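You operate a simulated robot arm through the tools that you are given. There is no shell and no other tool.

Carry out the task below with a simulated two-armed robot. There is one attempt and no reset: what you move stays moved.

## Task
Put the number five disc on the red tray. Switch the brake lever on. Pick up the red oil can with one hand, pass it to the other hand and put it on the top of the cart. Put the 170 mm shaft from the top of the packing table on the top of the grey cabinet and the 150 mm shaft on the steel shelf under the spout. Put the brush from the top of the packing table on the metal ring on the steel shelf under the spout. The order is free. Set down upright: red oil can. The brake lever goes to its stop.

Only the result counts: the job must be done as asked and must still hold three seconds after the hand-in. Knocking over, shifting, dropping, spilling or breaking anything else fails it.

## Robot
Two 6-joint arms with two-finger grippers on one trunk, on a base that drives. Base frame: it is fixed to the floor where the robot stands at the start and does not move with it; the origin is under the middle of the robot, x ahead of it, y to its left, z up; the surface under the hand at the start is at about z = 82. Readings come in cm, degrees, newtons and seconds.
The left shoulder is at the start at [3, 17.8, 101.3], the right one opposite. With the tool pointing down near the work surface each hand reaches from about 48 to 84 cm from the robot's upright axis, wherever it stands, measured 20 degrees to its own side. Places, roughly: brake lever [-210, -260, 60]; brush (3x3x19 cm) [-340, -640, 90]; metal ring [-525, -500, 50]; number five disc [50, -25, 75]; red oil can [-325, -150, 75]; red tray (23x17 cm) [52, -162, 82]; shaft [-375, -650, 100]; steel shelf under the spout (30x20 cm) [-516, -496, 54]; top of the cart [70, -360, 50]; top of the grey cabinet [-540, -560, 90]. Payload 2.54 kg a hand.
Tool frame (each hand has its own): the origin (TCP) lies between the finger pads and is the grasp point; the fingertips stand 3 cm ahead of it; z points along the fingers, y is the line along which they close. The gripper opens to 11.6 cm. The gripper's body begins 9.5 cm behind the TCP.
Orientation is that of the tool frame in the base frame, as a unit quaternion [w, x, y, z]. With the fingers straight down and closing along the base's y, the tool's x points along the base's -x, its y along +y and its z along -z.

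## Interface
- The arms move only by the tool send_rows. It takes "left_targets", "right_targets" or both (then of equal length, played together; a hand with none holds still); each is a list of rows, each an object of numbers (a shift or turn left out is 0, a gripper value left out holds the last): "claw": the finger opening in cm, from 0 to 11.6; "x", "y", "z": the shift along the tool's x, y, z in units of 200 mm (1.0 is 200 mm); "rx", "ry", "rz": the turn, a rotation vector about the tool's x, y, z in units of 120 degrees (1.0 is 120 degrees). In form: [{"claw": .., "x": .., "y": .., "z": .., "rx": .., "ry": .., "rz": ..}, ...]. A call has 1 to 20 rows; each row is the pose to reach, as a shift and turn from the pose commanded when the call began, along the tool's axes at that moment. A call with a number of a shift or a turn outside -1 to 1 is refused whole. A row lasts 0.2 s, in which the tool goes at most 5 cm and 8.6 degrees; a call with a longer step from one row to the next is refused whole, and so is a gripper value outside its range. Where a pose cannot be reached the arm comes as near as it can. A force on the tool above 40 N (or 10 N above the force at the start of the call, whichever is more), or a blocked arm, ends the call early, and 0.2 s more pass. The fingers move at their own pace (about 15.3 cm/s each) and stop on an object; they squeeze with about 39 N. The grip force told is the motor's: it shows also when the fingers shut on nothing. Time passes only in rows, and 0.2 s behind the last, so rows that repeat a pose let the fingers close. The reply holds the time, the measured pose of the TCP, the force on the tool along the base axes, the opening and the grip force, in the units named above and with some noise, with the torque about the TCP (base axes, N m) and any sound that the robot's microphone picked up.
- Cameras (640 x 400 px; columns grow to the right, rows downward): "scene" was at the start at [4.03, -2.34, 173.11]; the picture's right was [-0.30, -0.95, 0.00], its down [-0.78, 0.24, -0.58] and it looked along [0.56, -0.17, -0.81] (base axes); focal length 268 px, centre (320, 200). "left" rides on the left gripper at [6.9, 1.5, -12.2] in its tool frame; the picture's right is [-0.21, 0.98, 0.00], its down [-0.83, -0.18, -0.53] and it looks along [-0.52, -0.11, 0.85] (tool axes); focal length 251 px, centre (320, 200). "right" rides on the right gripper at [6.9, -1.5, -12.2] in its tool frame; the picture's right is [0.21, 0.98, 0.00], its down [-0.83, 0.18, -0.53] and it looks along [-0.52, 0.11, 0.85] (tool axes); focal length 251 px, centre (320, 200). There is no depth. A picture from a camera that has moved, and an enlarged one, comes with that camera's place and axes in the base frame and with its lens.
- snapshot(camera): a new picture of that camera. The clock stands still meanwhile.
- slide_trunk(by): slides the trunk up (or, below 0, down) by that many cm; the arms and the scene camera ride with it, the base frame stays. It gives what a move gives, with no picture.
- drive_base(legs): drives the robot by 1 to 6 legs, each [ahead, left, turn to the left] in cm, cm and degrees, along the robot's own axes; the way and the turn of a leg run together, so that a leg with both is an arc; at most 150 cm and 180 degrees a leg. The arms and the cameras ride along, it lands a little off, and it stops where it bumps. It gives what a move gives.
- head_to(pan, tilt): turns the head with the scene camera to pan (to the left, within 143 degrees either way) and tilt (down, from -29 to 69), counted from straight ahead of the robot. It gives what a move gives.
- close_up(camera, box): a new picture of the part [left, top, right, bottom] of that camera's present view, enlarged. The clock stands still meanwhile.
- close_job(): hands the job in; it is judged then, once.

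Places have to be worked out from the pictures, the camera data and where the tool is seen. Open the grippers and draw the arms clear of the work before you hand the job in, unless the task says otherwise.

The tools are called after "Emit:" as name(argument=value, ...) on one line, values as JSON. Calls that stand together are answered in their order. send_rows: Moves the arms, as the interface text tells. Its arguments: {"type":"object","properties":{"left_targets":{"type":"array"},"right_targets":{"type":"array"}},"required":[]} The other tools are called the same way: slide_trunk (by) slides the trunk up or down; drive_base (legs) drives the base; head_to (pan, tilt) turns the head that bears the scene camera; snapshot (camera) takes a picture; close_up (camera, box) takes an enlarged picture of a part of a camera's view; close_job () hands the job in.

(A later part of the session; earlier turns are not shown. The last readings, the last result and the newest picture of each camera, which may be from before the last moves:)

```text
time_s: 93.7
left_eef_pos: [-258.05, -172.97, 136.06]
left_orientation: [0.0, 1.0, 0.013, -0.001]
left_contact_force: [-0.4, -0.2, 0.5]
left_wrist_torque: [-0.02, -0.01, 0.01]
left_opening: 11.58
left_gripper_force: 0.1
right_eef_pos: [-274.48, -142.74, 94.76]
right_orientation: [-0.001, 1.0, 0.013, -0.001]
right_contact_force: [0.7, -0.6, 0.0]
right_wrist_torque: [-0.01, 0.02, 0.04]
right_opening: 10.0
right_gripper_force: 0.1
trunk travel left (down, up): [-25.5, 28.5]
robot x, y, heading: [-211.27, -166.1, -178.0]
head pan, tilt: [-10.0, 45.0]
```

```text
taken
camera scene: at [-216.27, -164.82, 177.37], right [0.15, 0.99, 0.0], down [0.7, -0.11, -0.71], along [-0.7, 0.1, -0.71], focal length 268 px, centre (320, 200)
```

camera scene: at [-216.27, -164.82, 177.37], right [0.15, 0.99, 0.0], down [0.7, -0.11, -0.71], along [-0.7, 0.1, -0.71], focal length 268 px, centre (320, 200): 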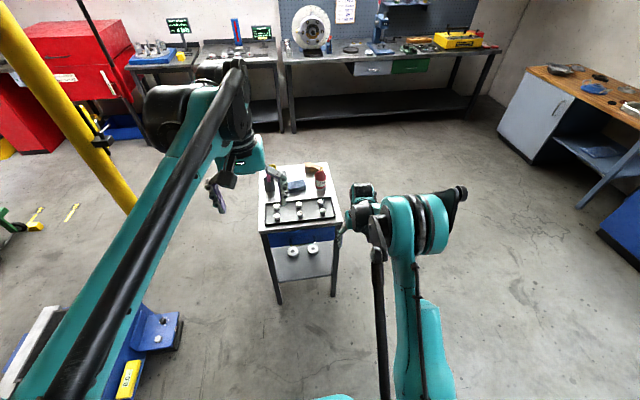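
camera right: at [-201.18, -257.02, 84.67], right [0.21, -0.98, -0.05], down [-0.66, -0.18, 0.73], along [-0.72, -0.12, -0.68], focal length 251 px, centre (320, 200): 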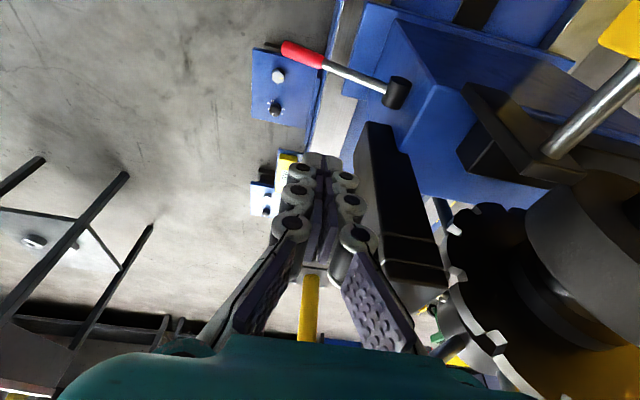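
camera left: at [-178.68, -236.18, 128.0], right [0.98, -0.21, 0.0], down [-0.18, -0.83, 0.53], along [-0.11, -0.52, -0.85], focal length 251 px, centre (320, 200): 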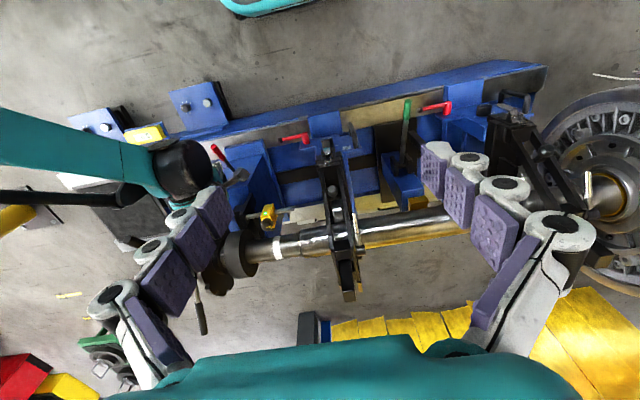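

I lift the right hand above the can's height, then drive up to the table so that the hand ends over the can.

Emit:
send_rows(right_targets=[{"z": -0.2}, {"z": -0.4}, {"z": -0.6}, {"z": -0.8}, {"z": -0.8}])

Emit:
drive_base(legs=[[0, 3, -1.8], [50, 0, 0]])

Emit:
snapshot(camera="right")

Emit:
snapshot(camera="left")

```text
time_s: 94.8
left_eef_pos: [-258.24, -172.94, 135.87]
left_orientation: [0.0, 1.0, 0.012, 0.0]
left_contact_force: [0.1, 0.3, -0.8]
left_wrist_torque: [0.03, 0.0, 0.02]
left_opening: 11.63
left_gripper_force: 0.0
right_eef_pos: [-274.3, -142.47, 110.49]
right_orientation: [0.0, 1.0, 0.013, -0.001]
right_contact_force: [1.4, -0.4, -0.3]
right_wrist_torque: [0.01, 0.0, -0.01]
right_opening: 9.99
right_gripper_force: 0.0
trunk travel left (down, up): [-25.5, 28.5]
robot x, y, heading: [-211.22, -165.89, -178.4]
head pan, tilt: [-10.0, 45.0]
```

```text
time_s: 98.2
left_eef_pos: [-306.49, -174.73, 135.89]
left_orientation: [0.0, 1.0, 0.001, 0.001]
left_contact_force: [-0.5, 0.8, 0.2]
left_wrist_torque: [-0.01, -0.04, 0.01]
left_opening: 11.59
left_gripper_force: 0.0
right_eef_pos: [-321.73, -144.03, 110.6]
right_orientation: [-0.001, 1.0, 0.002, -0.001]
right_contact_force: [0.5, -0.4, -0.2]
right_wrist_torque: [-0.03, 0.0, 0.0]
right_opening: 9.99
right_gripper_force: 0.0
trunk travel left (down, up): [-25.5, 28.5]
robot x, y, heading: [-259.54, -168.72, -179.9]
head pan, tilt: [-10.0, 45.0]
```

```text
taken
camera right: at [-314.78, -142.51, 122.71], right [0.22, -0.98, 0.0], down [-0.82, -0.18, 0.54], along [-0.52, -0.11, -0.84], focal length 251 px, centre (320, 200)
```

right: 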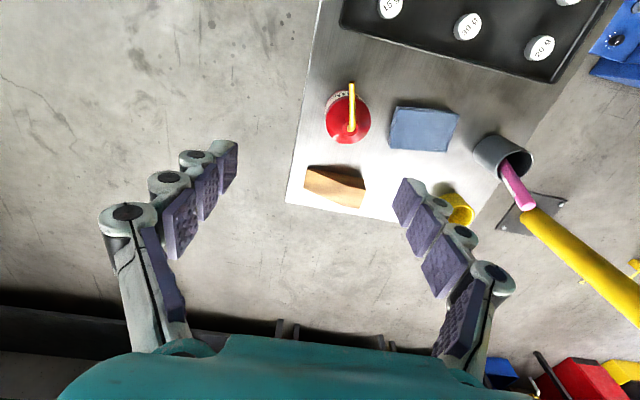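

```text
taken
camera left: at [-299.56, -176.41, 147.98], right [-0.21, -0.98, 0.0], down [-0.83, 0.18, 0.53], along [-0.52, 0.11, -0.85], focal length 251 px, centre (320, 200)
```

left: 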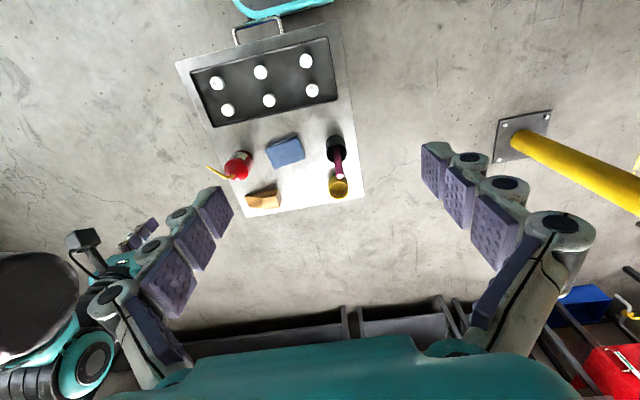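

The wrist cameras put the can near [−323.5, −148.7]. I zoom in on it from both wrist cameras to see how the spout lies.

Emit:
close_up(camera="right", box=[280, 60, 480, 220])

Emit:
close_up(camera="left", box=[190, 120, 350, 220])

```text
2.50 times, centred on (380, 140) of right
camera zoom: at [-314.78, -142.51, 122.71], right [0.22, -0.98, 0.0], down [-0.82, -0.18, 0.54], along [-0.52, -0.11, -0.84], focal length 629 px, centre (170, 350)
```

zoom: 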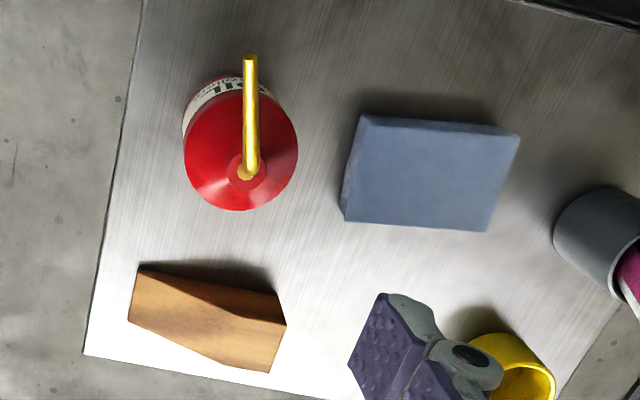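

```text
4.00 times, centred on (270, 170) of left
camera zoom: at [-299.56, -176.41, 147.98], right [-0.21, -0.98, 0.0], down [-0.83, 0.18, 0.53], along [-0.52, 0.11, -0.85], focal length 1006 px, centre (520, 320)
```

zoom: 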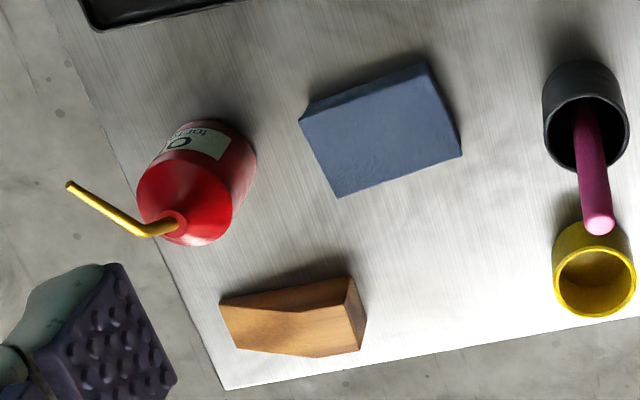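

The spout points toward me (tip near [−318, −146, 95]), so a grip from above or from this side is awkward. The can stands near the table's +y edge, so I will take it from that side with a level hand instead; I back off and drive round to that side.

Emit:
drive_base(legs=[[-60, 0, 0], [0, -108, 0], [0, 0, 90]])

Emit:
head_to(pan=-50, tilt=35)

Emit:
snapshot(camera="scene")

```text
time_s: 110.5
left_eef_pos: [-195.2, -106.21, 136.06]
left_orientation: [-0.001, 0.699, 0.715, 0.0]
left_contact_force: [0.8, 0.5, -0.7]
left_wrist_torque: [0.0, 0.0, 0.02]
left_opening: 11.59
left_gripper_force: 0.0
right_eef_pos: [-225.76, -121.98, 110.52]
right_orientation: [0.0, 0.699, 0.715, -0.001]
right_contact_force: [-0.4, -0.1, 0.4]
right_wrist_torque: [0.01, 0.02, 0.02]
right_opening: 10.0
right_gripper_force: 0.1
trunk travel left (down, up): [-25.5, 28.5]
robot x, y, heading: [-201.76, -59.23, -88.7]
head pan, tilt: [-10.0, 45.0]
```

```text
time_s: 111.6
left_eef_pos: [-195.15, -106.18, 135.92]
left_orientation: [0.001, 0.699, 0.715, 0.0]
left_contact_force: [0.3, -0.1, -0.1]
left_wrist_torque: [-0.01, 0.0, -0.01]
left_opening: 11.58
left_gripper_force: 0.0
right_eef_pos: [-225.57, -122.1, 110.54]
right_orientation: [0.0, 0.699, 0.715, -0.001]
right_contact_force: [-0.7, -0.2, -0.7]
right_wrist_torque: [0.02, 0.0, 0.02]
right_opening: 9.99
right_gripper_force: 0.0
trunk travel left (down, up): [-25.5, 28.5]
robot x, y, heading: [-202.02, -59.2, -88.5]
head pan, tilt: [-50.0, 35.0]
```

```text
taken
camera scene: at [-208.64, -62.21, 178.85], right [-0.66, 0.75, 0.0], down [0.43, 0.38, -0.82], along [-0.62, -0.54, -0.57], focal length 268 px, centre (320, 200)
```

scene: 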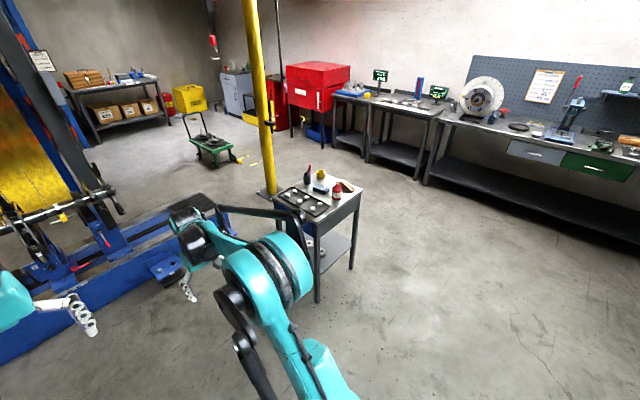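

The floor on that side is open. I strafe right about 109 cm to stand opposite the can.

Emit:
drive_base(legs=[[0, -109, -1.4]])

Emit:
head_to(pan=-5, tilt=45)

Emit:
snapshot(camera="scene")

```text
time_s: 117.1
left_eef_pos: [-301.7, -108.39, 136.03]
left_orientation: [0.0, 0.7, 0.714, 0.0]
left_contact_force: [-0.2, -0.6, 0.0]
left_wrist_torque: [-0.02, 0.01, -0.03]
left_opening: 11.62
left_gripper_force: 0.1
right_eef_pos: [-332.14, -124.24, 110.56]
right_orientation: [0.0, 0.7, 0.714, -0.002]
right_contact_force: [-0.7, -0.4, -0.1]
right_wrist_torque: [0.01, 0.03, 0.02]
right_opening: 10.01
right_gripper_force: 0.1
trunk travel left (down, up): [-25.5, 28.5]
robot x, y, heading: [-308.06, -61.28, -88.7]
head pan, tilt: [-50.0, 35.0]
```

```text
time_s: 118.2
left_eef_pos: [-301.59, -108.56, 135.94]
left_orientation: [0.001, 0.7, 0.714, 0.001]
left_contact_force: [-0.6, 0.0, -0.9]
left_wrist_torque: [-0.02, -0.02, -0.03]
left_opening: 11.59
left_gripper_force: 0.0
right_eef_pos: [-332.22, -124.33, 110.6]
right_orientation: [0.0, 0.699, 0.715, -0.001]
right_contact_force: [-0.2, -0.4, 0.7]
right_wrist_torque: [-0.04, -0.03, 0.02]
right_opening: 10.0
right_gripper_force: 0.1
trunk travel left (down, up): [-25.5, 28.5]
robot x, y, heading: [-308.32, -61.81, -88.9]
head pan, tilt: [-5.0, 45.0]
```

```text
taken
camera scene: at [-308.99, -66.78, 177.37], right [-1.0, 0.07, 0.0], down [0.05, 0.71, -0.71], along [-0.05, -0.71, -0.71], focal length 268 px, centre (320, 200)
```

scene: 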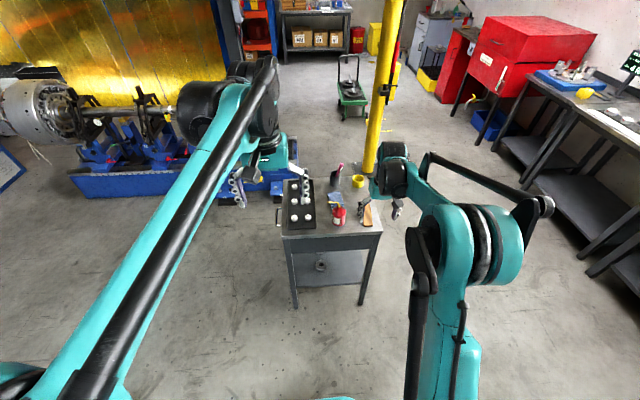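

I pitch the right hand forward until its fingers point level ahead, drawing it back 10 cm meanwhile.

Emit:
send_rows(right_targets=[{"x": 0.05, "ry": -0.0682}, {"x": 0.1, "ry": -0.1364}, {"x": 0.15, "ry": -0.2045}, {"x": 0.2, "ry": -0.2727}, {"x": 0.25, "ry": -0.3409}, {"x": 0.3, "ry": -0.4091}, {"x": 0.35, "ry": -0.4773}, {"x": 0.4, "ry": -0.5455}, {"x": 0.45, "ry": -0.6136}, {"x": 0.5, "ry": -0.6818}, {"x": 0.5, "ry": -0.75}, {"x": 0.5, "ry": -0.75}])

Emit:
snapshot(camera="right")

Emit:
snapshot(camera="scene")

Emit:
close_up(camera="scene", box=[270, 150, 400, 250])

```text
time_s: 120.8
left_eef_pos: [-301.66, -108.42, 136.0]
left_orientation: [0.001, 0.699, 0.715, -0.001]
left_contact_force: [0.3, -1.0, 0.6]
left_wrist_torque: [-0.02, 0.02, 0.01]
left_opening: 11.6
left_gripper_force: 0.0
right_eef_pos: [-333.48, -118.12, 121.96]
right_orientation: [0.505, 0.494, 0.506, -0.496]
right_contact_force: [0.4, -0.9, 0.3]
right_wrist_torque: [-0.01, 0.01, 0.01]
right_opening: 9.97
right_gripper_force: 0.0
right hand out of reach, approached as far as the arm can: row 8, 9, 10, 11, 12
trunk travel left (down, up): [-25.5, 28.5]
robot x, y, heading: [-308.57, -61.4, -88.8]
head pan, tilt: [-5.0, 45.0]
```

```text
taken
camera right: at [-335.26, -106.05, 115.08], right [0.98, 0.02, -0.22], down [0.17, 0.54, 0.82], along [0.13, -0.84, 0.52], focal length 251 px, centre (320, 200)
```

right: 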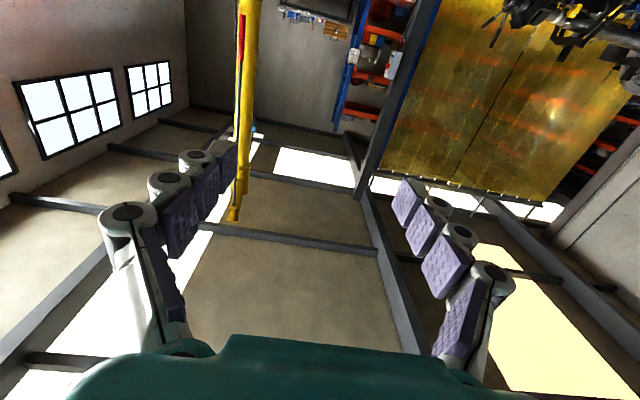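

```text
taken
camera scene: at [-308.96, -66.69, 177.37], right [-1.0, 0.07, 0.0], down [0.05, 0.71, -0.71], along [-0.05, -0.71, -0.71], focal length 268 px, centre (320, 200)
```

scene: 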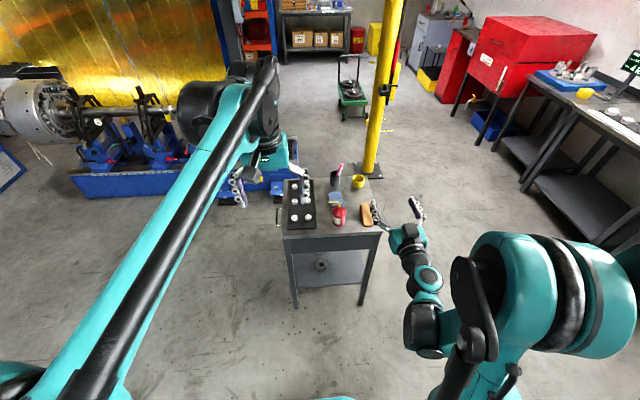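

```text
4.00 times, centred on (335, 200) of scene
camera zoom: at [-308.96, -66.69, 177.37], right [-1.0, 0.07, 0.0], down [0.05, 0.71, -0.71], along [-0.05, -0.71, -0.71], focal length 1070 px, centre (260, 200)
```

zoom: 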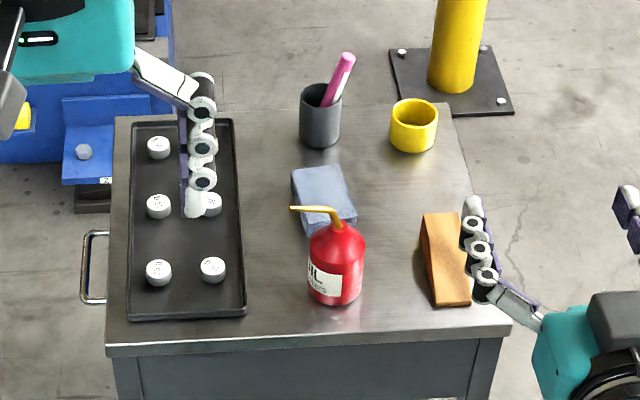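

The hand now points level, but it is held off at z = 122 because it is folded too close. I move it forward, left and down to a pre-grasp spot in front of the can at about [−323.6, −130, 93].

Emit:
send_rows(right_targets=[{"x": 0.05, "y": 0.05, "z": 0.15}, {"x": 0.15, "y": 0.1, "z": 0.3}, {"x": 0.25, "y": 0.15, "z": 0.45}, {"x": 0.35, "y": 0.2, "z": 0.55}, {"x": 0.45, "y": 0.25, "z": 0.65}, {"x": 0.55, "y": 0.3, "z": 0.75}, {"x": 0.65, "y": 0.35, "z": 0.8}, {"x": 0.75, "y": 0.4, "z": 0.8}, {"x": 0.85, "y": 0.44, "z": 0.8}, {"x": 0.9, "y": 0.44, "z": 0.8}, {"x": 0.9, "y": 0.44, "z": 0.8}])

Emit:
snapshot(camera="scene")

Emit:
close_up(camera="scene", box=[270, 150, 400, 250])

Emit:
snapshot(camera="left")

```text
time_s: 123.2
left_eef_pos: [-301.69, -108.39, 135.86]
left_orientation: [0.0, 0.7, 0.714, 0.0]
left_contact_force: [-0.3, -0.4, -0.2]
left_wrist_torque: [0.04, -0.02, 0.0]
left_opening: 11.63
left_gripper_force: 0.1
right_eef_pos: [-323.94, -137.82, 105.88]
right_orientation: [0.505, 0.495, 0.505, -0.496]
right_contact_force: [-0.3, 0.3, 0.4]
right_wrist_torque: [0.01, 0.02, 0.01]
right_opening: 10.01
right_gripper_force: 0.0
right hand out of reach, approached as far as the arm can: row 2, 3, 4, 5, 6, 7, 8, 9, 10, 11
trunk travel left (down, up): [-25.5, 28.5]
robot x, y, heading: [-308.26, -61.58, -88.6]
head pan, tilt: [-5.0, 45.0]
```

```text
taken
camera scene: at [-308.96, -66.81, 177.37], right [-1.0, 0.07, 0.0], down [0.05, 0.71, -0.71], along [-0.05, -0.71, -0.71], focal length 268 px, centre (320, 200)
```

scene: 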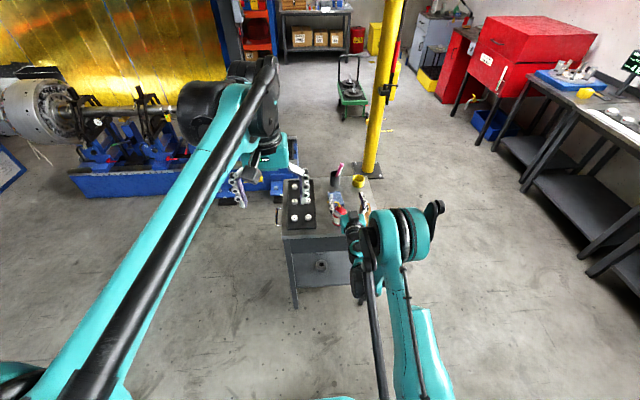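

```text
4.00 times, centred on (335, 200) of scene
camera zoom: at [-308.96, -66.81, 177.37], right [-1.0, 0.07, 0.0], down [0.05, 0.71, -0.71], along [-0.05, -0.71, -0.71], focal length 1070 px, centre (260, 200)
```

zoom: 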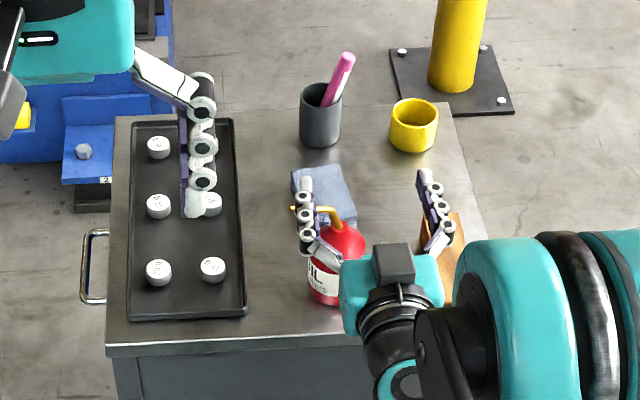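

```text
taken
camera left: at [-300.28, -101.6, 147.99], right [0.98, -0.19, 0.0], down [-0.16, -0.83, 0.53], along [-0.1, -0.52, -0.85], focal length 251 px, centre (320, 200)
```

left: 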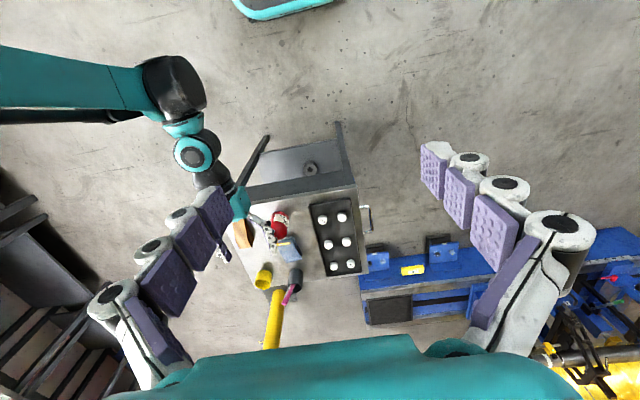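

The level hand cannot go lower at this trunk height (held at z ≈ 106). I raise the commanded pose to a reachable one, a bit farther back, and will lower the trunk instead.

Emit:
send_rows(right_targets=[{"x": -0.2}, {"x": -0.4}, {"x": -0.6}, {"x": -0.75}, {"x": -0.75}])

```text
time_s: 124.4
left_eef_pos: [-301.67, -108.45, 135.98]
left_orientation: [0.0, 0.7, 0.714, 0.001]
left_contact_force: [0.0, -0.6, 0.4]
left_wrist_torque: [0.02, 0.01, 0.03]
left_opening: 11.6
left_gripper_force: 0.1
right_eef_pos: [-324.18, -137.73, 121.0]
right_orientation: [0.506, 0.493, 0.506, -0.496]
right_contact_force: [0.1, -0.7, -0.1]
right_wrist_torque: [-0.01, -0.01, 0.03]
right_opening: 9.99
right_gripper_force: 0.0
trunk travel left (down, up): [-25.5, 28.5]
robot x, y, heading: [-308.38, -61.56, -88.7]
head pan, tilt: [-5.0, 45.0]
```

The commanded pose now follows the measured one. I lower the trunk 24 cm, which brings the hand to about z = 97, and look again.

Emit:
slide_trunk(by=-24)

Emit:
send_rows(right_targets=[{"z": -0.1}, {"z": -0.2}, {"z": -0.3}, {"z": -0.3}])

Emit:
snapshot(camera="scene")

```text
time_s: 126.9
left_eef_pos: [-301.59, -108.52, 111.98]
left_orientation: [0.0, 0.7, 0.714, 0.0]
left_contact_force: [0.1, 0.8, 0.4]
left_wrist_torque: [-0.01, 0.05, 0.0]
left_opening: 11.6
left_gripper_force: 0.1
right_eef_pos: [-324.08, -137.52, 97.05]
right_orientation: [0.506, 0.493, 0.505, -0.496]
right_contact_force: [0.2, -1.0, 0.8]
right_wrist_torque: [0.0, -0.02, -0.02]
right_opening: 9.98
right_gripper_force: 0.0
trunk travel left (down, up): [-1.5, 52.5]
robot x, y, heading: [-308.51, -61.16, -88.8]
head pan, tilt: [-5.0, 45.0]
```

```text
time_s: 127.9
left_eef_pos: [-301.61, -108.59, 111.88]
left_orientation: [-0.001, 0.699, 0.715, 0.0]
left_contact_force: [0.0, 0.3, 0.2]
left_wrist_torque: [0.0, 0.01, 0.0]
left_opening: 11.6
left_gripper_force: 0.1
right_eef_pos: [-324.2, -131.51, 96.9]
right_orientation: [0.506, 0.493, 0.505, -0.496]
right_contact_force: [-0.3, -0.2, 0.3]
right_wrist_torque: [0.01, 0.02, -0.01]
right_opening: 9.98
right_gripper_force: 0.2
trunk travel left (down, up): [-1.5, 52.5]
robot x, y, heading: [-308.22, -61.37, -89.1]
head pan, tilt: [-5.0, 45.0]
```

```text
taken
camera scene: at [-308.97, -66.79, 153.37], right [-1.0, 0.07, 0.0], down [0.05, 0.71, -0.71], along [-0.05, -0.71, -0.71], focal length 268 px, centre (320, 200)
```

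scene: 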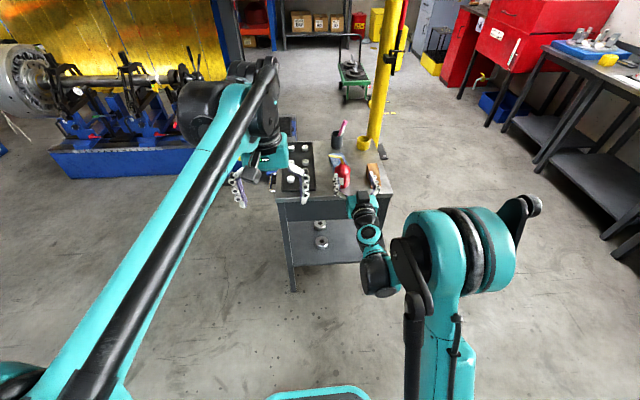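

I lower the level hand to z ≈ 83 just outside the table's edge, then check the alignment from above.

Emit:
send_rows(right_targets=[{"x": 0.2, "y": 0.02, "z": 0.03}, {"x": 0.4, "y": 0.03, "z": 0.06}, {"x": 0.6, "y": 0.03, "z": 0.1}, {"x": 0.7, "y": 0.03, "z": 0.1}, {"x": 0.7, "y": 0.03, "z": 0.1}])

Emit:
close_up(camera="scene", box=[270, 110, 430, 210])

Emit:
snapshot(camera="right")

Emit:
close_up(camera="left", box=[200, 150, 360, 310])

```text
time_s: 129.1
left_eef_pos: [-301.75, -108.4, 111.97]
left_orientation: [0.0, 0.699, 0.715, 0.0]
left_contact_force: [-0.1, 0.7, 0.9]
left_wrist_torque: [0.02, 0.0, 0.01]
left_opening: 11.6
left_gripper_force: 0.0
right_eef_pos: [-323.54, -136.03, 84.82]
right_orientation: [0.506, 0.493, 0.506, -0.495]
right_contact_force: [-0.1, -0.1, -0.3]
right_wrist_torque: [0.0, 0.0, -0.03]
right_opening: 10.02
right_gripper_force: 0.1
right hand out of reach, approached as far as the arm can: row 3, 4, 5
trunk travel left (down, up): [-1.5, 52.5]
robot x, y, heading: [-308.53, -61.32, -88.7]
head pan, tilt: [-5.0, 45.0]
```

```text
4.00 times, centred on (350, 160) of scene
camera zoom: at [-308.97, -66.76, 153.37], right [-1.0, 0.07, 0.0], down [0.05, 0.71, -0.71], along [-0.05, -0.71, -0.71], focal length 1070 px, centre (200, 360)
```

zoom: 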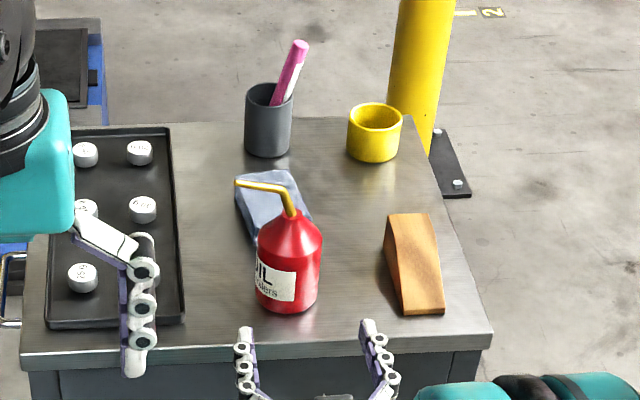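

```text
taken
camera right: at [-325.36, -123.83, 77.91], right [0.98, 0.02, -0.22], down [0.17, 0.54, 0.82], along [0.13, -0.84, 0.52], focal length 251 px, centre (320, 200)
```

right: 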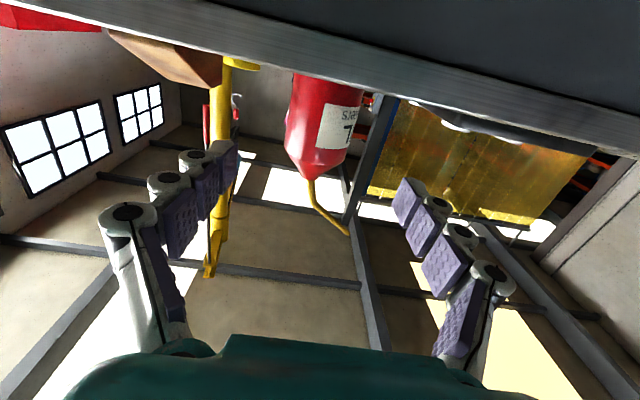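

```text
2.50 times, centred on (280, 230) of left
camera zoom: at [-300.29, -101.56, 124.0], right [0.98, -0.19, 0.0], down [-0.16, -0.83, 0.53], along [-0.1, -0.52, -0.85], focal length 629 px, centre (420, 125)
```

zoom: 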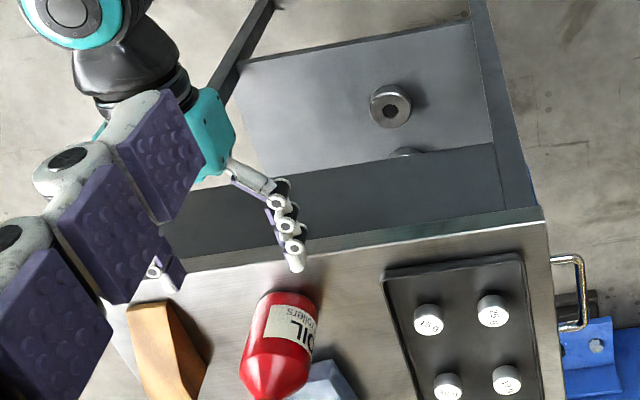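

The can is centred between the level fingers: it stands at about [−323.3, −148.8] with its bottom near z = 80, and the hand is at mid-body height. I advance 11.8 cm with the fingers open at 10 cm.

Emit:
send_rows(right_targets=[{"z": 0.12}, {"z": 0.24}, {"z": 0.36}, {"z": 0.46}, {"z": 0.54}, {"z": 0.59}, {"z": 0.59}])

Emit:
close_up(camera="scene", box=[270, 110, 430, 210])

Emit:
snapshot(camera="right")

Emit:
close_up(camera="left", box=[200, 150, 360, 310])

```text
time_s: 130.7
left_eef_pos: [-301.66, -108.45, 111.95]
left_orientation: [0.0, 0.7, 0.714, 0.0]
left_contact_force: [-0.8, 0.3, 0.5]
left_wrist_torque: [0.0, 0.01, 0.01]
left_opening: 11.59
left_gripper_force: 0.0
right_eef_pos: [-323.5, -148.08, 84.74]
right_orientation: [0.505, 0.494, 0.505, -0.496]
right_contact_force: [-0.2, 0.2, 0.5]
right_wrist_torque: [0.0, 0.0, 0.0]
right_opening: 10.02
right_gripper_force: 0.1
trunk travel left (down, up): [-1.5, 52.5]
robot x, y, heading: [-308.06, -61.34, -88.7]
head pan, tilt: [-5.0, 45.0]
```

```text
4.00 times, centred on (350, 160) of scene
camera zoom: at [-308.97, -66.77, 153.37], right [-1.0, 0.07, 0.0], down [0.05, 0.71, -0.71], along [-0.05, -0.71, -0.71], focal length 1070 px, centre (200, 360)
```

zoom: 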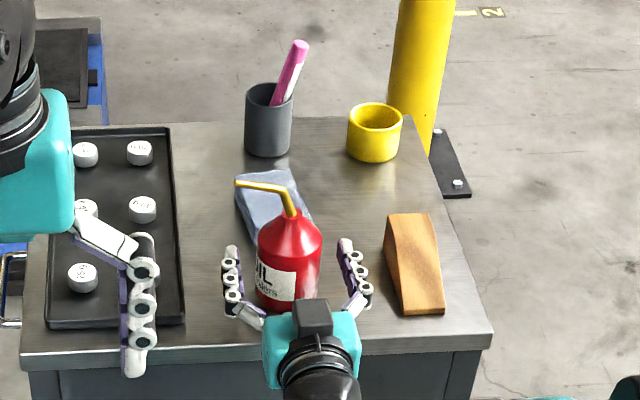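

```text
taken
camera right: at [-325.18, -135.82, 77.79], right [0.98, 0.02, -0.22], down [0.17, 0.54, 0.82], along [0.13, -0.84, 0.52], focal length 251 px, centre (320, 200)
```

right: 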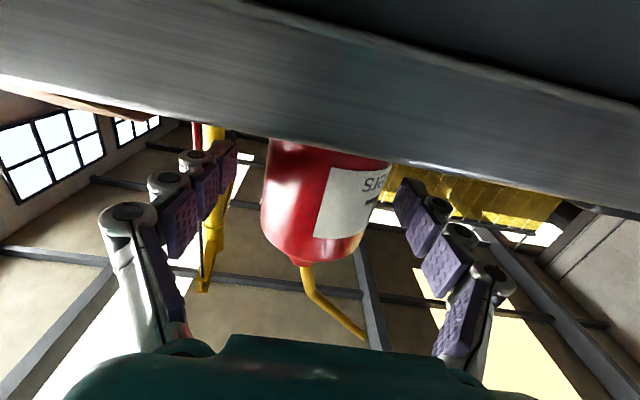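

```text
2.50 times, centred on (280, 230) of left
camera zoom: at [-300.29, -101.57, 124.0], right [0.98, -0.19, 0.0], down [-0.16, -0.83, 0.53], along [-0.1, -0.52, -0.85], focal length 629 px, centre (420, 125)
```

zoom: 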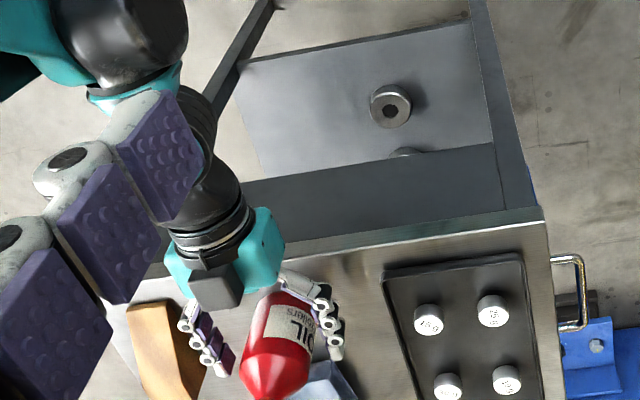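

The can sits between the pads. I close the right fingers on it.

Emit:
send_rows(right_targets=[{"claw": 0}, {}, {}, {}, {}])

Emit:
close_up(camera="scene", box=[270, 110, 430, 210])

```text
time_s: 131.9
left_eef_pos: [-301.7, -108.37, 111.84]
left_orientation: [0.0, 0.699, 0.715, 0.0]
left_contact_force: [0.5, 0.1, -0.2]
left_wrist_torque: [0.04, 0.0, 0.03]
left_opening: 11.59
left_gripper_force: 0.0
right_eef_pos: [-323.43, -148.06, 84.77]
right_orientation: [0.506, 0.493, 0.505, -0.496]
right_contact_force: [-0.5, 0.7, -0.6]
right_wrist_torque: [0.04, -0.05, -0.03]
right_opening: 6.15
right_gripper_force: 38.9
trunk travel left (down, up): [-1.5, 52.5]
robot x, y, heading: [-308.54, -61.24, -88.8]
head pan, tilt: [-5.0, 45.0]
```

```text
4.00 times, centred on (350, 160) of scene
camera zoom: at [-308.97, -66.78, 153.37], right [-1.0, 0.07, 0.0], down [0.05, 0.71, -0.71], along [-0.05, -0.71, -0.71], focal length 1070 px, centre (200, 360)
```

zoom: 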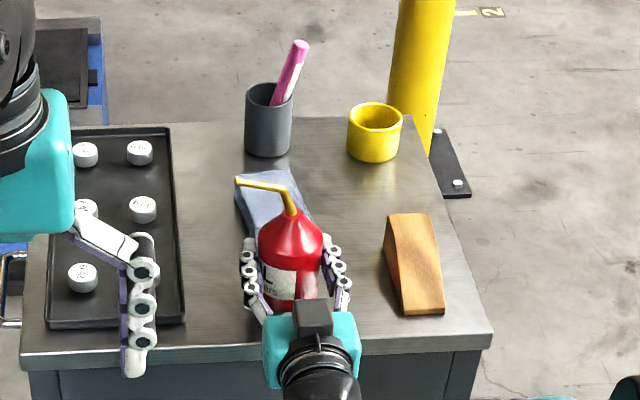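

The can is gripped (6.15 cm, 39 N). I lift it straight up with the trunk by 18 cm and check the hold.

Emit:
slide_trunk(by=18)

Emit:
snapshot(camera="scene")

Emit:
snapshot(camera="right")

```text
time_s: 133.9
left_eef_pos: [-301.69, -108.61, 129.91]
left_orientation: [-0.001, 0.699, 0.715, 0.0]
left_contact_force: [0.4, -0.3, -0.6]
left_wrist_torque: [0.02, 0.0, 0.01]
left_opening: 11.63
left_gripper_force: 0.0
right_eef_pos: [-323.43, -148.04, 102.63]
right_orientation: [0.506, 0.493, 0.505, -0.496]
right_contact_force: [-0.1, 0.0, -1.3]
right_wrist_torque: [0.03, 0.01, 0.01]
right_opening: 6.14
right_gripper_force: 39.1
trunk travel left (down, up): [-19.5, 34.5]
robot x, y, heading: [-308.35, -61.43, -88.7]
head pan, tilt: [-5.0, 45.0]
```

```text
taken
camera scene: at [-308.98, -66.84, 171.35], right [-1.0, 0.07, 0.0], down [0.05, 0.71, -0.71], along [-0.05, -0.71, -0.71], focal length 268 px, centre (320, 200)
```

scene: 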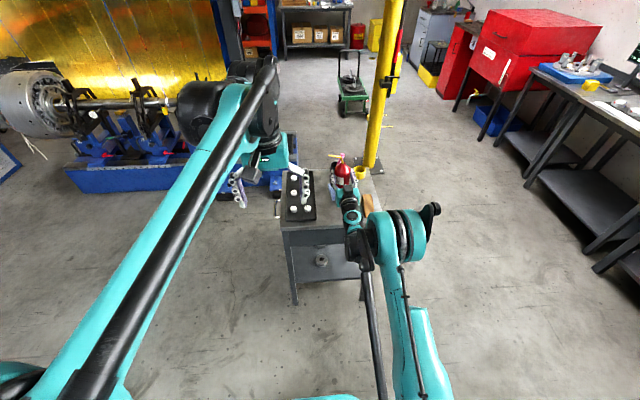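

```text
taken
camera right: at [-325.18, -135.84, 95.74], right [0.98, 0.02, -0.22], down [0.17, 0.54, 0.82], along [0.13, -0.84, 0.52], focal length 251 px, centre (320, 200)
```

right: 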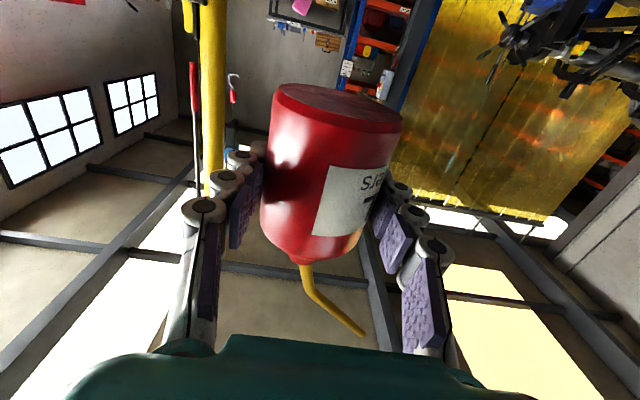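

The can is in the right hand, hanging upright. I back away from the table 40 cm before the hand-over.

Emit:
drive_base(legs=[[-40, 0, 0]])

Emit:
head_to(pan=0, tilt=35)

Emit:
send_rows(left_targets=[{"claw": 10, "rz": -0.07}, {"rz": -0.14}, {"rz": -0.21}, {"rz": -0.28}, {"rz": -0.35}, {"rz": -0.42}, {"rz": -0.49}, {"rz": -0.56}, {"rz": -0.63}, {"rz": -0.7}, {"rz": -0.75}, {"rz": -0.75}])

Emit:
snapshot(camera="scene")

```text
time_s: 136.3
left_eef_pos: [-302.13, -69.71, 130.06]
left_orientation: [0.002, 0.696, 0.718, -0.001]
left_contact_force: [0.4, -0.3, -0.2]
left_wrist_torque: [-0.02, -0.02, 0.0]
left_opening: 11.59
left_gripper_force: 0.0
right_eef_pos: [-323.5, -109.47, 102.73]
right_orientation: [0.508, 0.491, 0.508, -0.493]
right_contact_force: [0.6, 0.4, -2.1]
right_wrist_torque: [0.01, 0.04, 0.02]
right_opening: 6.11
right_gripper_force: 39.2
trunk travel left (down, up): [-19.5, 34.5]
robot x, y, heading: [-309.58, -23.09, -88.2]
head pan, tilt: [-5.0, 45.0]
```

```text
time_s: 137.0
left_eef_pos: [-302.01, -69.85, 129.88]
left_orientation: [0.0, 0.696, 0.718, 0.0]
left_contact_force: [0.9, -0.2, 0.0]
left_wrist_torque: [0.03, 0.0, 0.02]
left_opening: 11.59
left_gripper_force: 0.0
right_eef_pos: [-323.42, -109.52, 102.82]
right_orientation: [0.508, 0.491, 0.508, -0.493]
right_contact_force: [-1.6, 0.0, -2.5]
right_wrist_torque: [0.02, -0.08, 0.03]
right_opening: 6.15
right_gripper_force: 39.7
trunk travel left (down, up): [-19.5, 34.5]
robot x, y, heading: [-309.42, -22.64, -88.1]
head pan, tilt: [0.0, 35.0]
```

```text
time_s: 139.6
left_eef_pos: [-302.04, -69.91, 129.92]
left_orientation: [0.0, -0.016, 1.0, 0.0]
left_contact_force: [0.5, -0.4, -0.3]
left_wrist_torque: [-0.01, 0.02, -0.05]
left_opening: 9.98
left_gripper_force: 0.0
right_eef_pos: [-323.44, -109.59, 102.74]
right_orientation: [0.508, 0.491, 0.508, -0.493]
right_contact_force: [-0.3, 0.0, -2.3]
right_wrist_torque: [0.01, 0.02, 0.0]
right_opening: 6.13
right_gripper_force: 39.1
trunk travel left (down, up): [-19.5, 34.5]
robot x, y, heading: [-309.42, -22.86, -88.4]
head pan, tilt: [0.0, 35.0]
```

```text
taken
camera scene: at [-309.2, -28.93, 172.85], right [-1.0, -0.03, 0.0], down [-0.02, 0.57, -0.82], along [0.03, -0.82, -0.57], focal length 268 px, centre (320, 200)
```

scene: 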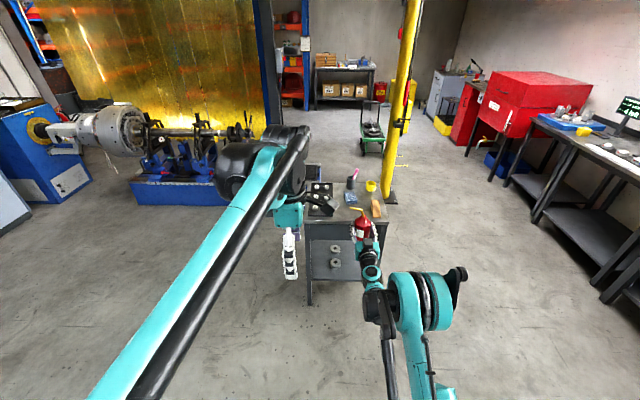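

The left gripper has turned so it closes fore-and-aft. I send the left hand forward and up to a staging pose, clear of the right arm.

Emit:
send_rows(left_targets=[{"z": -0.2}, {"y": -0.15, "z": -0.35}, {"y": -0.35, "z": -0.45}, {"y": -0.55, "z": -0.5}, {"y": -0.75, "z": -0.5}, {"y": -0.95, "z": -0.5}, {"y": -1.0, "z": -0.5}, {"y": -1.0, "z": -0.5}])

Emit:
send_rows(right_targets=[{"x": -0.05, "y": 0.1, "z": -0.05}, {"x": -0.1, "y": 0.2, "z": -0.1}, {"x": -0.15, "y": 0.3, "z": -0.15}, {"x": -0.2, "y": 0.4, "z": -0.2}, {"x": -0.25, "y": 0.5, "z": -0.25}, {"x": -0.25, "y": 0.6, "z": -0.3}, {"x": -0.25, "y": 0.7, "z": -0.35}, {"x": -0.25, "y": 0.77, "z": -0.38}, {"x": -0.25, "y": 0.77, "z": -0.38}])

Emit:
snapshot(camera="scene")

Emit:
snapshot(camera="left")

```text
time_s: 141.4
left_eef_pos: [-300.71, -84.45, 136.46]
left_orientation: [-0.001, -0.015, 1.0, 0.0]
left_contact_force: [0.4, 0.4, -0.2]
left_wrist_torque: [0.01, -0.02, -0.02]
left_opening: 9.98
left_gripper_force: 0.1
left hand out of reach, approached as far as the arm can: row 5, 6, 7, 8
right_eef_pos: [-323.41, -109.5, 102.7]
right_orientation: [0.508, 0.491, 0.508, -0.493]
right_contact_force: [0.0, 0.5, -2.2]
right_wrist_torque: [0.01, 0.01, -0.01]
right_opening: 6.15
right_gripper_force: 38.7
trunk travel left (down, up): [-19.5, 34.5]
robot x, y, heading: [-309.96, -22.73, -88.2]
head pan, tilt: [0.0, 35.0]
```

```text
time_s: 143.4
left_eef_pos: [-300.69, -84.39, 136.48]
left_orientation: [0.0, -0.015, 1.0, 0.0]
left_contact_force: [0.8, -0.1, -0.5]
left_wrist_torque: [-0.01, 0.0, 0.02]
left_opening: 9.97
left_gripper_force: 0.1
right_eef_pos: [-308.02, -101.03, 107.59]
right_orientation: [0.509, 0.49, 0.508, -0.492]
right_contact_force: [-0.1, 0.0, -3.0]
right_wrist_torque: [-0.03, -0.01, 0.02]
right_opening: 6.13
right_gripper_force: 39.0
trunk travel left (down, up): [-19.5, 34.5]
robot x, y, heading: [-309.27, -22.87, -87.9]
head pan, tilt: [0.0, 35.0]
```

```text
taken
camera scene: at [-309.22, -28.93, 172.85], right [-1.0, -0.03, 0.0], down [-0.02, 0.57, -0.82], along [0.03, -0.82, -0.57], focal length 268 px, centre (320, 200)
```

scene: 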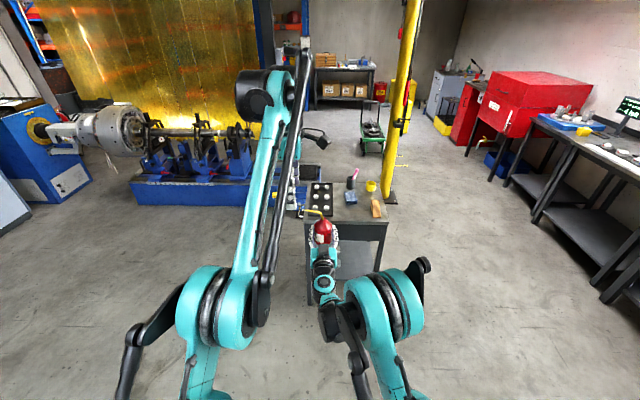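

```text
taken
camera left: at [-307.74, -83.17, 148.55], right [0.18, 0.98, 0.0], down [0.83, -0.15, 0.53], along [0.53, -0.1, -0.85], focal length 251 px, centre (320, 200)
```

left: 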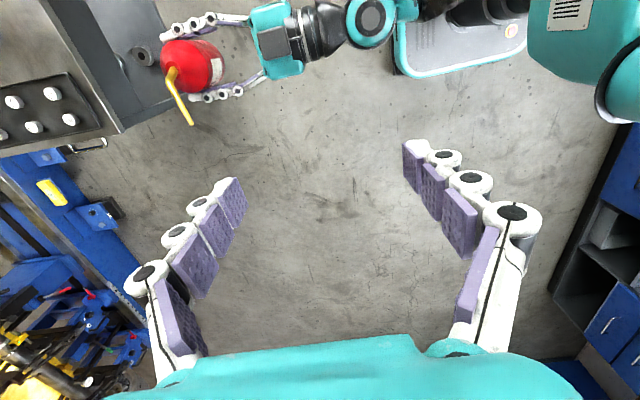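

The spout sticks out to the left, above the hand-over space. I bring the left hand to a staging place on the left ([−290, −91, 120]), then move the can closer to the robot where both arms reach.

Emit:
send_rows(left_targets=[{"x": -0.15, "y": -0.05}, {"x": -0.3, "y": -0.1, "z": 0.1}, {"x": -0.45, "y": -0.2, "z": 0.25}, {"x": -0.535, "y": -0.33, "z": 0.45}, {"x": -0.535, "y": -0.33, "z": 0.65}, {"x": -0.535, "y": -0.33, "z": 0.825}, {"x": -0.535, "y": -0.33, "z": 0.825}])

Emit:
send_rows(right_targets=[{"x": -0.1, "y": 0.05, "z": -0.05}, {"x": -0.2, "y": 0.1, "z": -0.15}, {"x": -0.2, "y": 0.15, "z": -0.25}, {"x": -0.2, "y": 0.2, "z": -0.35}, {"x": -0.2, "y": 0.25, "z": -0.45}, {"x": -0.2, "y": 0.25, "z": -0.545}, {"x": -0.2, "y": 0.25, "z": -0.545}])

Emit:
snapshot(camera="scene")

Emit:
snapshot(camera="left")

Emit:
snapshot(camera="right")

```text
refused: row 4 steps farther than a row can; nothing moved
```

```text
time_s: 145.0
left_eef_pos: [-300.75, -84.41, 136.36]
left_orientation: [0.0, -0.016, 1.0, 0.0]
left_contact_force: [-0.8, -0.3, 0.4]
left_wrist_torque: [0.0, -0.01, 0.02]
left_opening: 10.0
left_gripper_force: 0.1
right_eef_pos: [-303.76, -90.5, 111.74]
right_orientation: [0.509, 0.49, 0.508, -0.493]
right_contact_force: [0.4, -1.4, -3.3]
right_wrist_torque: [-0.03, -0.01, -0.01]
right_opening: 6.14
right_gripper_force: 39.5
trunk travel left (down, up): [-19.5, 34.5]
robot x, y, heading: [-309.35, -23.24, -88.2]
head pan, tilt: [0.0, 35.0]
```

```text
taken
camera scene: at [-309.18, -28.98, 172.84], right [-1.0, -0.03, 0.0], down [-0.02, 0.57, -0.82], along [0.03, -0.82, -0.57], focal length 268 px, centre (320, 200)
```

scene: 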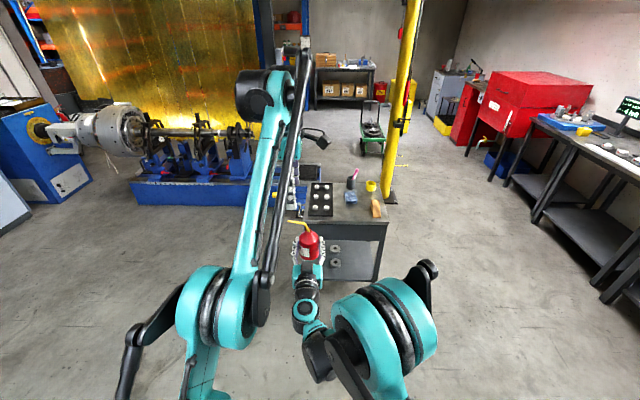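

```text
taken
camera left: at [-307.71, -83.21, 148.54], right [0.18, 0.98, 0.0], down [0.83, -0.15, 0.53], along [0.52, -0.1, -0.85], focal length 251 px, centre (320, 200)
```

left: 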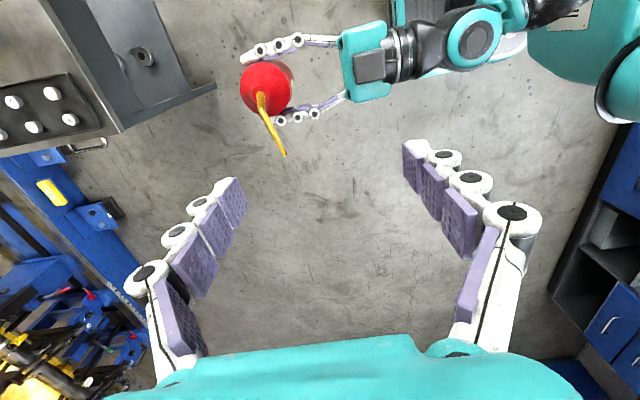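

```text
taken
camera right: at [-305.65, -78.28, 104.78], right [0.98, 0.03, -0.22], down [0.17, 0.54, 0.82], along [0.14, -0.84, 0.52], focal length 251 px, centre (320, 200)
```

right: 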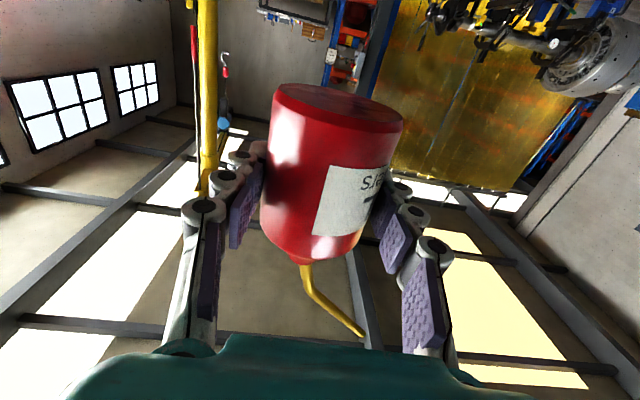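

The left command was refused (one step too long), the right one ran; the can axis is now near [−303.7, −91]. I resend the left staging with smaller steps, ending tilted 15°.

Emit:
send_rows(left_targets=[{"x": -0.2}, {"x": -0.4}, {"x": -0.535, "y": -0.1}, {"x": -0.535, "y": -0.3}, {"x": -0.535, "y": -0.33, "z": 0.2}, {"x": -0.535, "y": -0.33, "z": 0.4}, {"x": -0.535, "y": -0.33, "z": 0.6}, {"x": -0.535, "y": -0.33, "z": 0.8, "ry": -0.06}, {"x": -0.535, "y": -0.33, "z": 0.82, "ry": -0.125}, {"x": -0.535, "y": -0.33, "z": 0.82, "ry": -0.125}])

Emit:
snapshot(camera="scene")

Emit:
snapshot(camera="left")

```text
time_s: 147.2
left_eef_pos: [-289.68, -90.83, 120.29]
left_orientation: [0.129, -0.016, 0.992, 0.002]
left_contact_force: [0.6, -0.2, -0.6]
left_wrist_torque: [-0.02, 0.02, -0.01]
left_opening: 10.01
left_gripper_force: 0.0
left hand out of reach, approached as far as the arm can: row 3, 4, 5
right_eef_pos: [-303.6, -90.31, 111.81]
right_orientation: [0.508, 0.49, 0.508, -0.493]
right_contact_force: [-0.1, 0.7, -2.6]
right_wrist_torque: [0.01, 0.01, -0.01]
right_opening: 6.18
right_gripper_force: 38.6
trunk travel left (down, up): [-19.5, 34.5]
robot x, y, heading: [-309.48, -22.89, -88.4]
head pan, tilt: [0.0, 35.0]
```

```text
taken
camera scene: at [-309.12, -28.97, 172.85], right [-1.0, -0.03, 0.0], down [-0.02, 0.57, -0.82], along [0.03, -0.82, -0.57], focal length 268 px, centre (320, 200)
```

scene: 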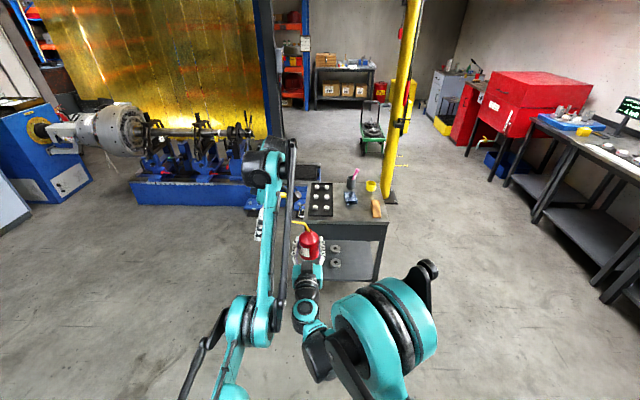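

```text
taken
camera left: at [-299.59, -89.6, 130.06], right [0.18, 0.98, 0.06], down [0.66, -0.16, 0.73], along [0.73, -0.09, -0.68], focal length 251 px, centre (320, 200)
```

left: 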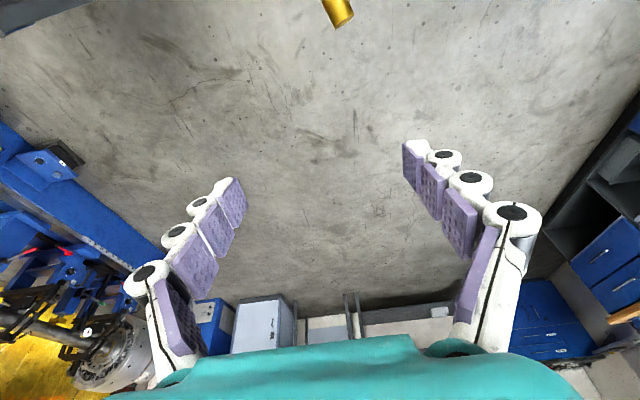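

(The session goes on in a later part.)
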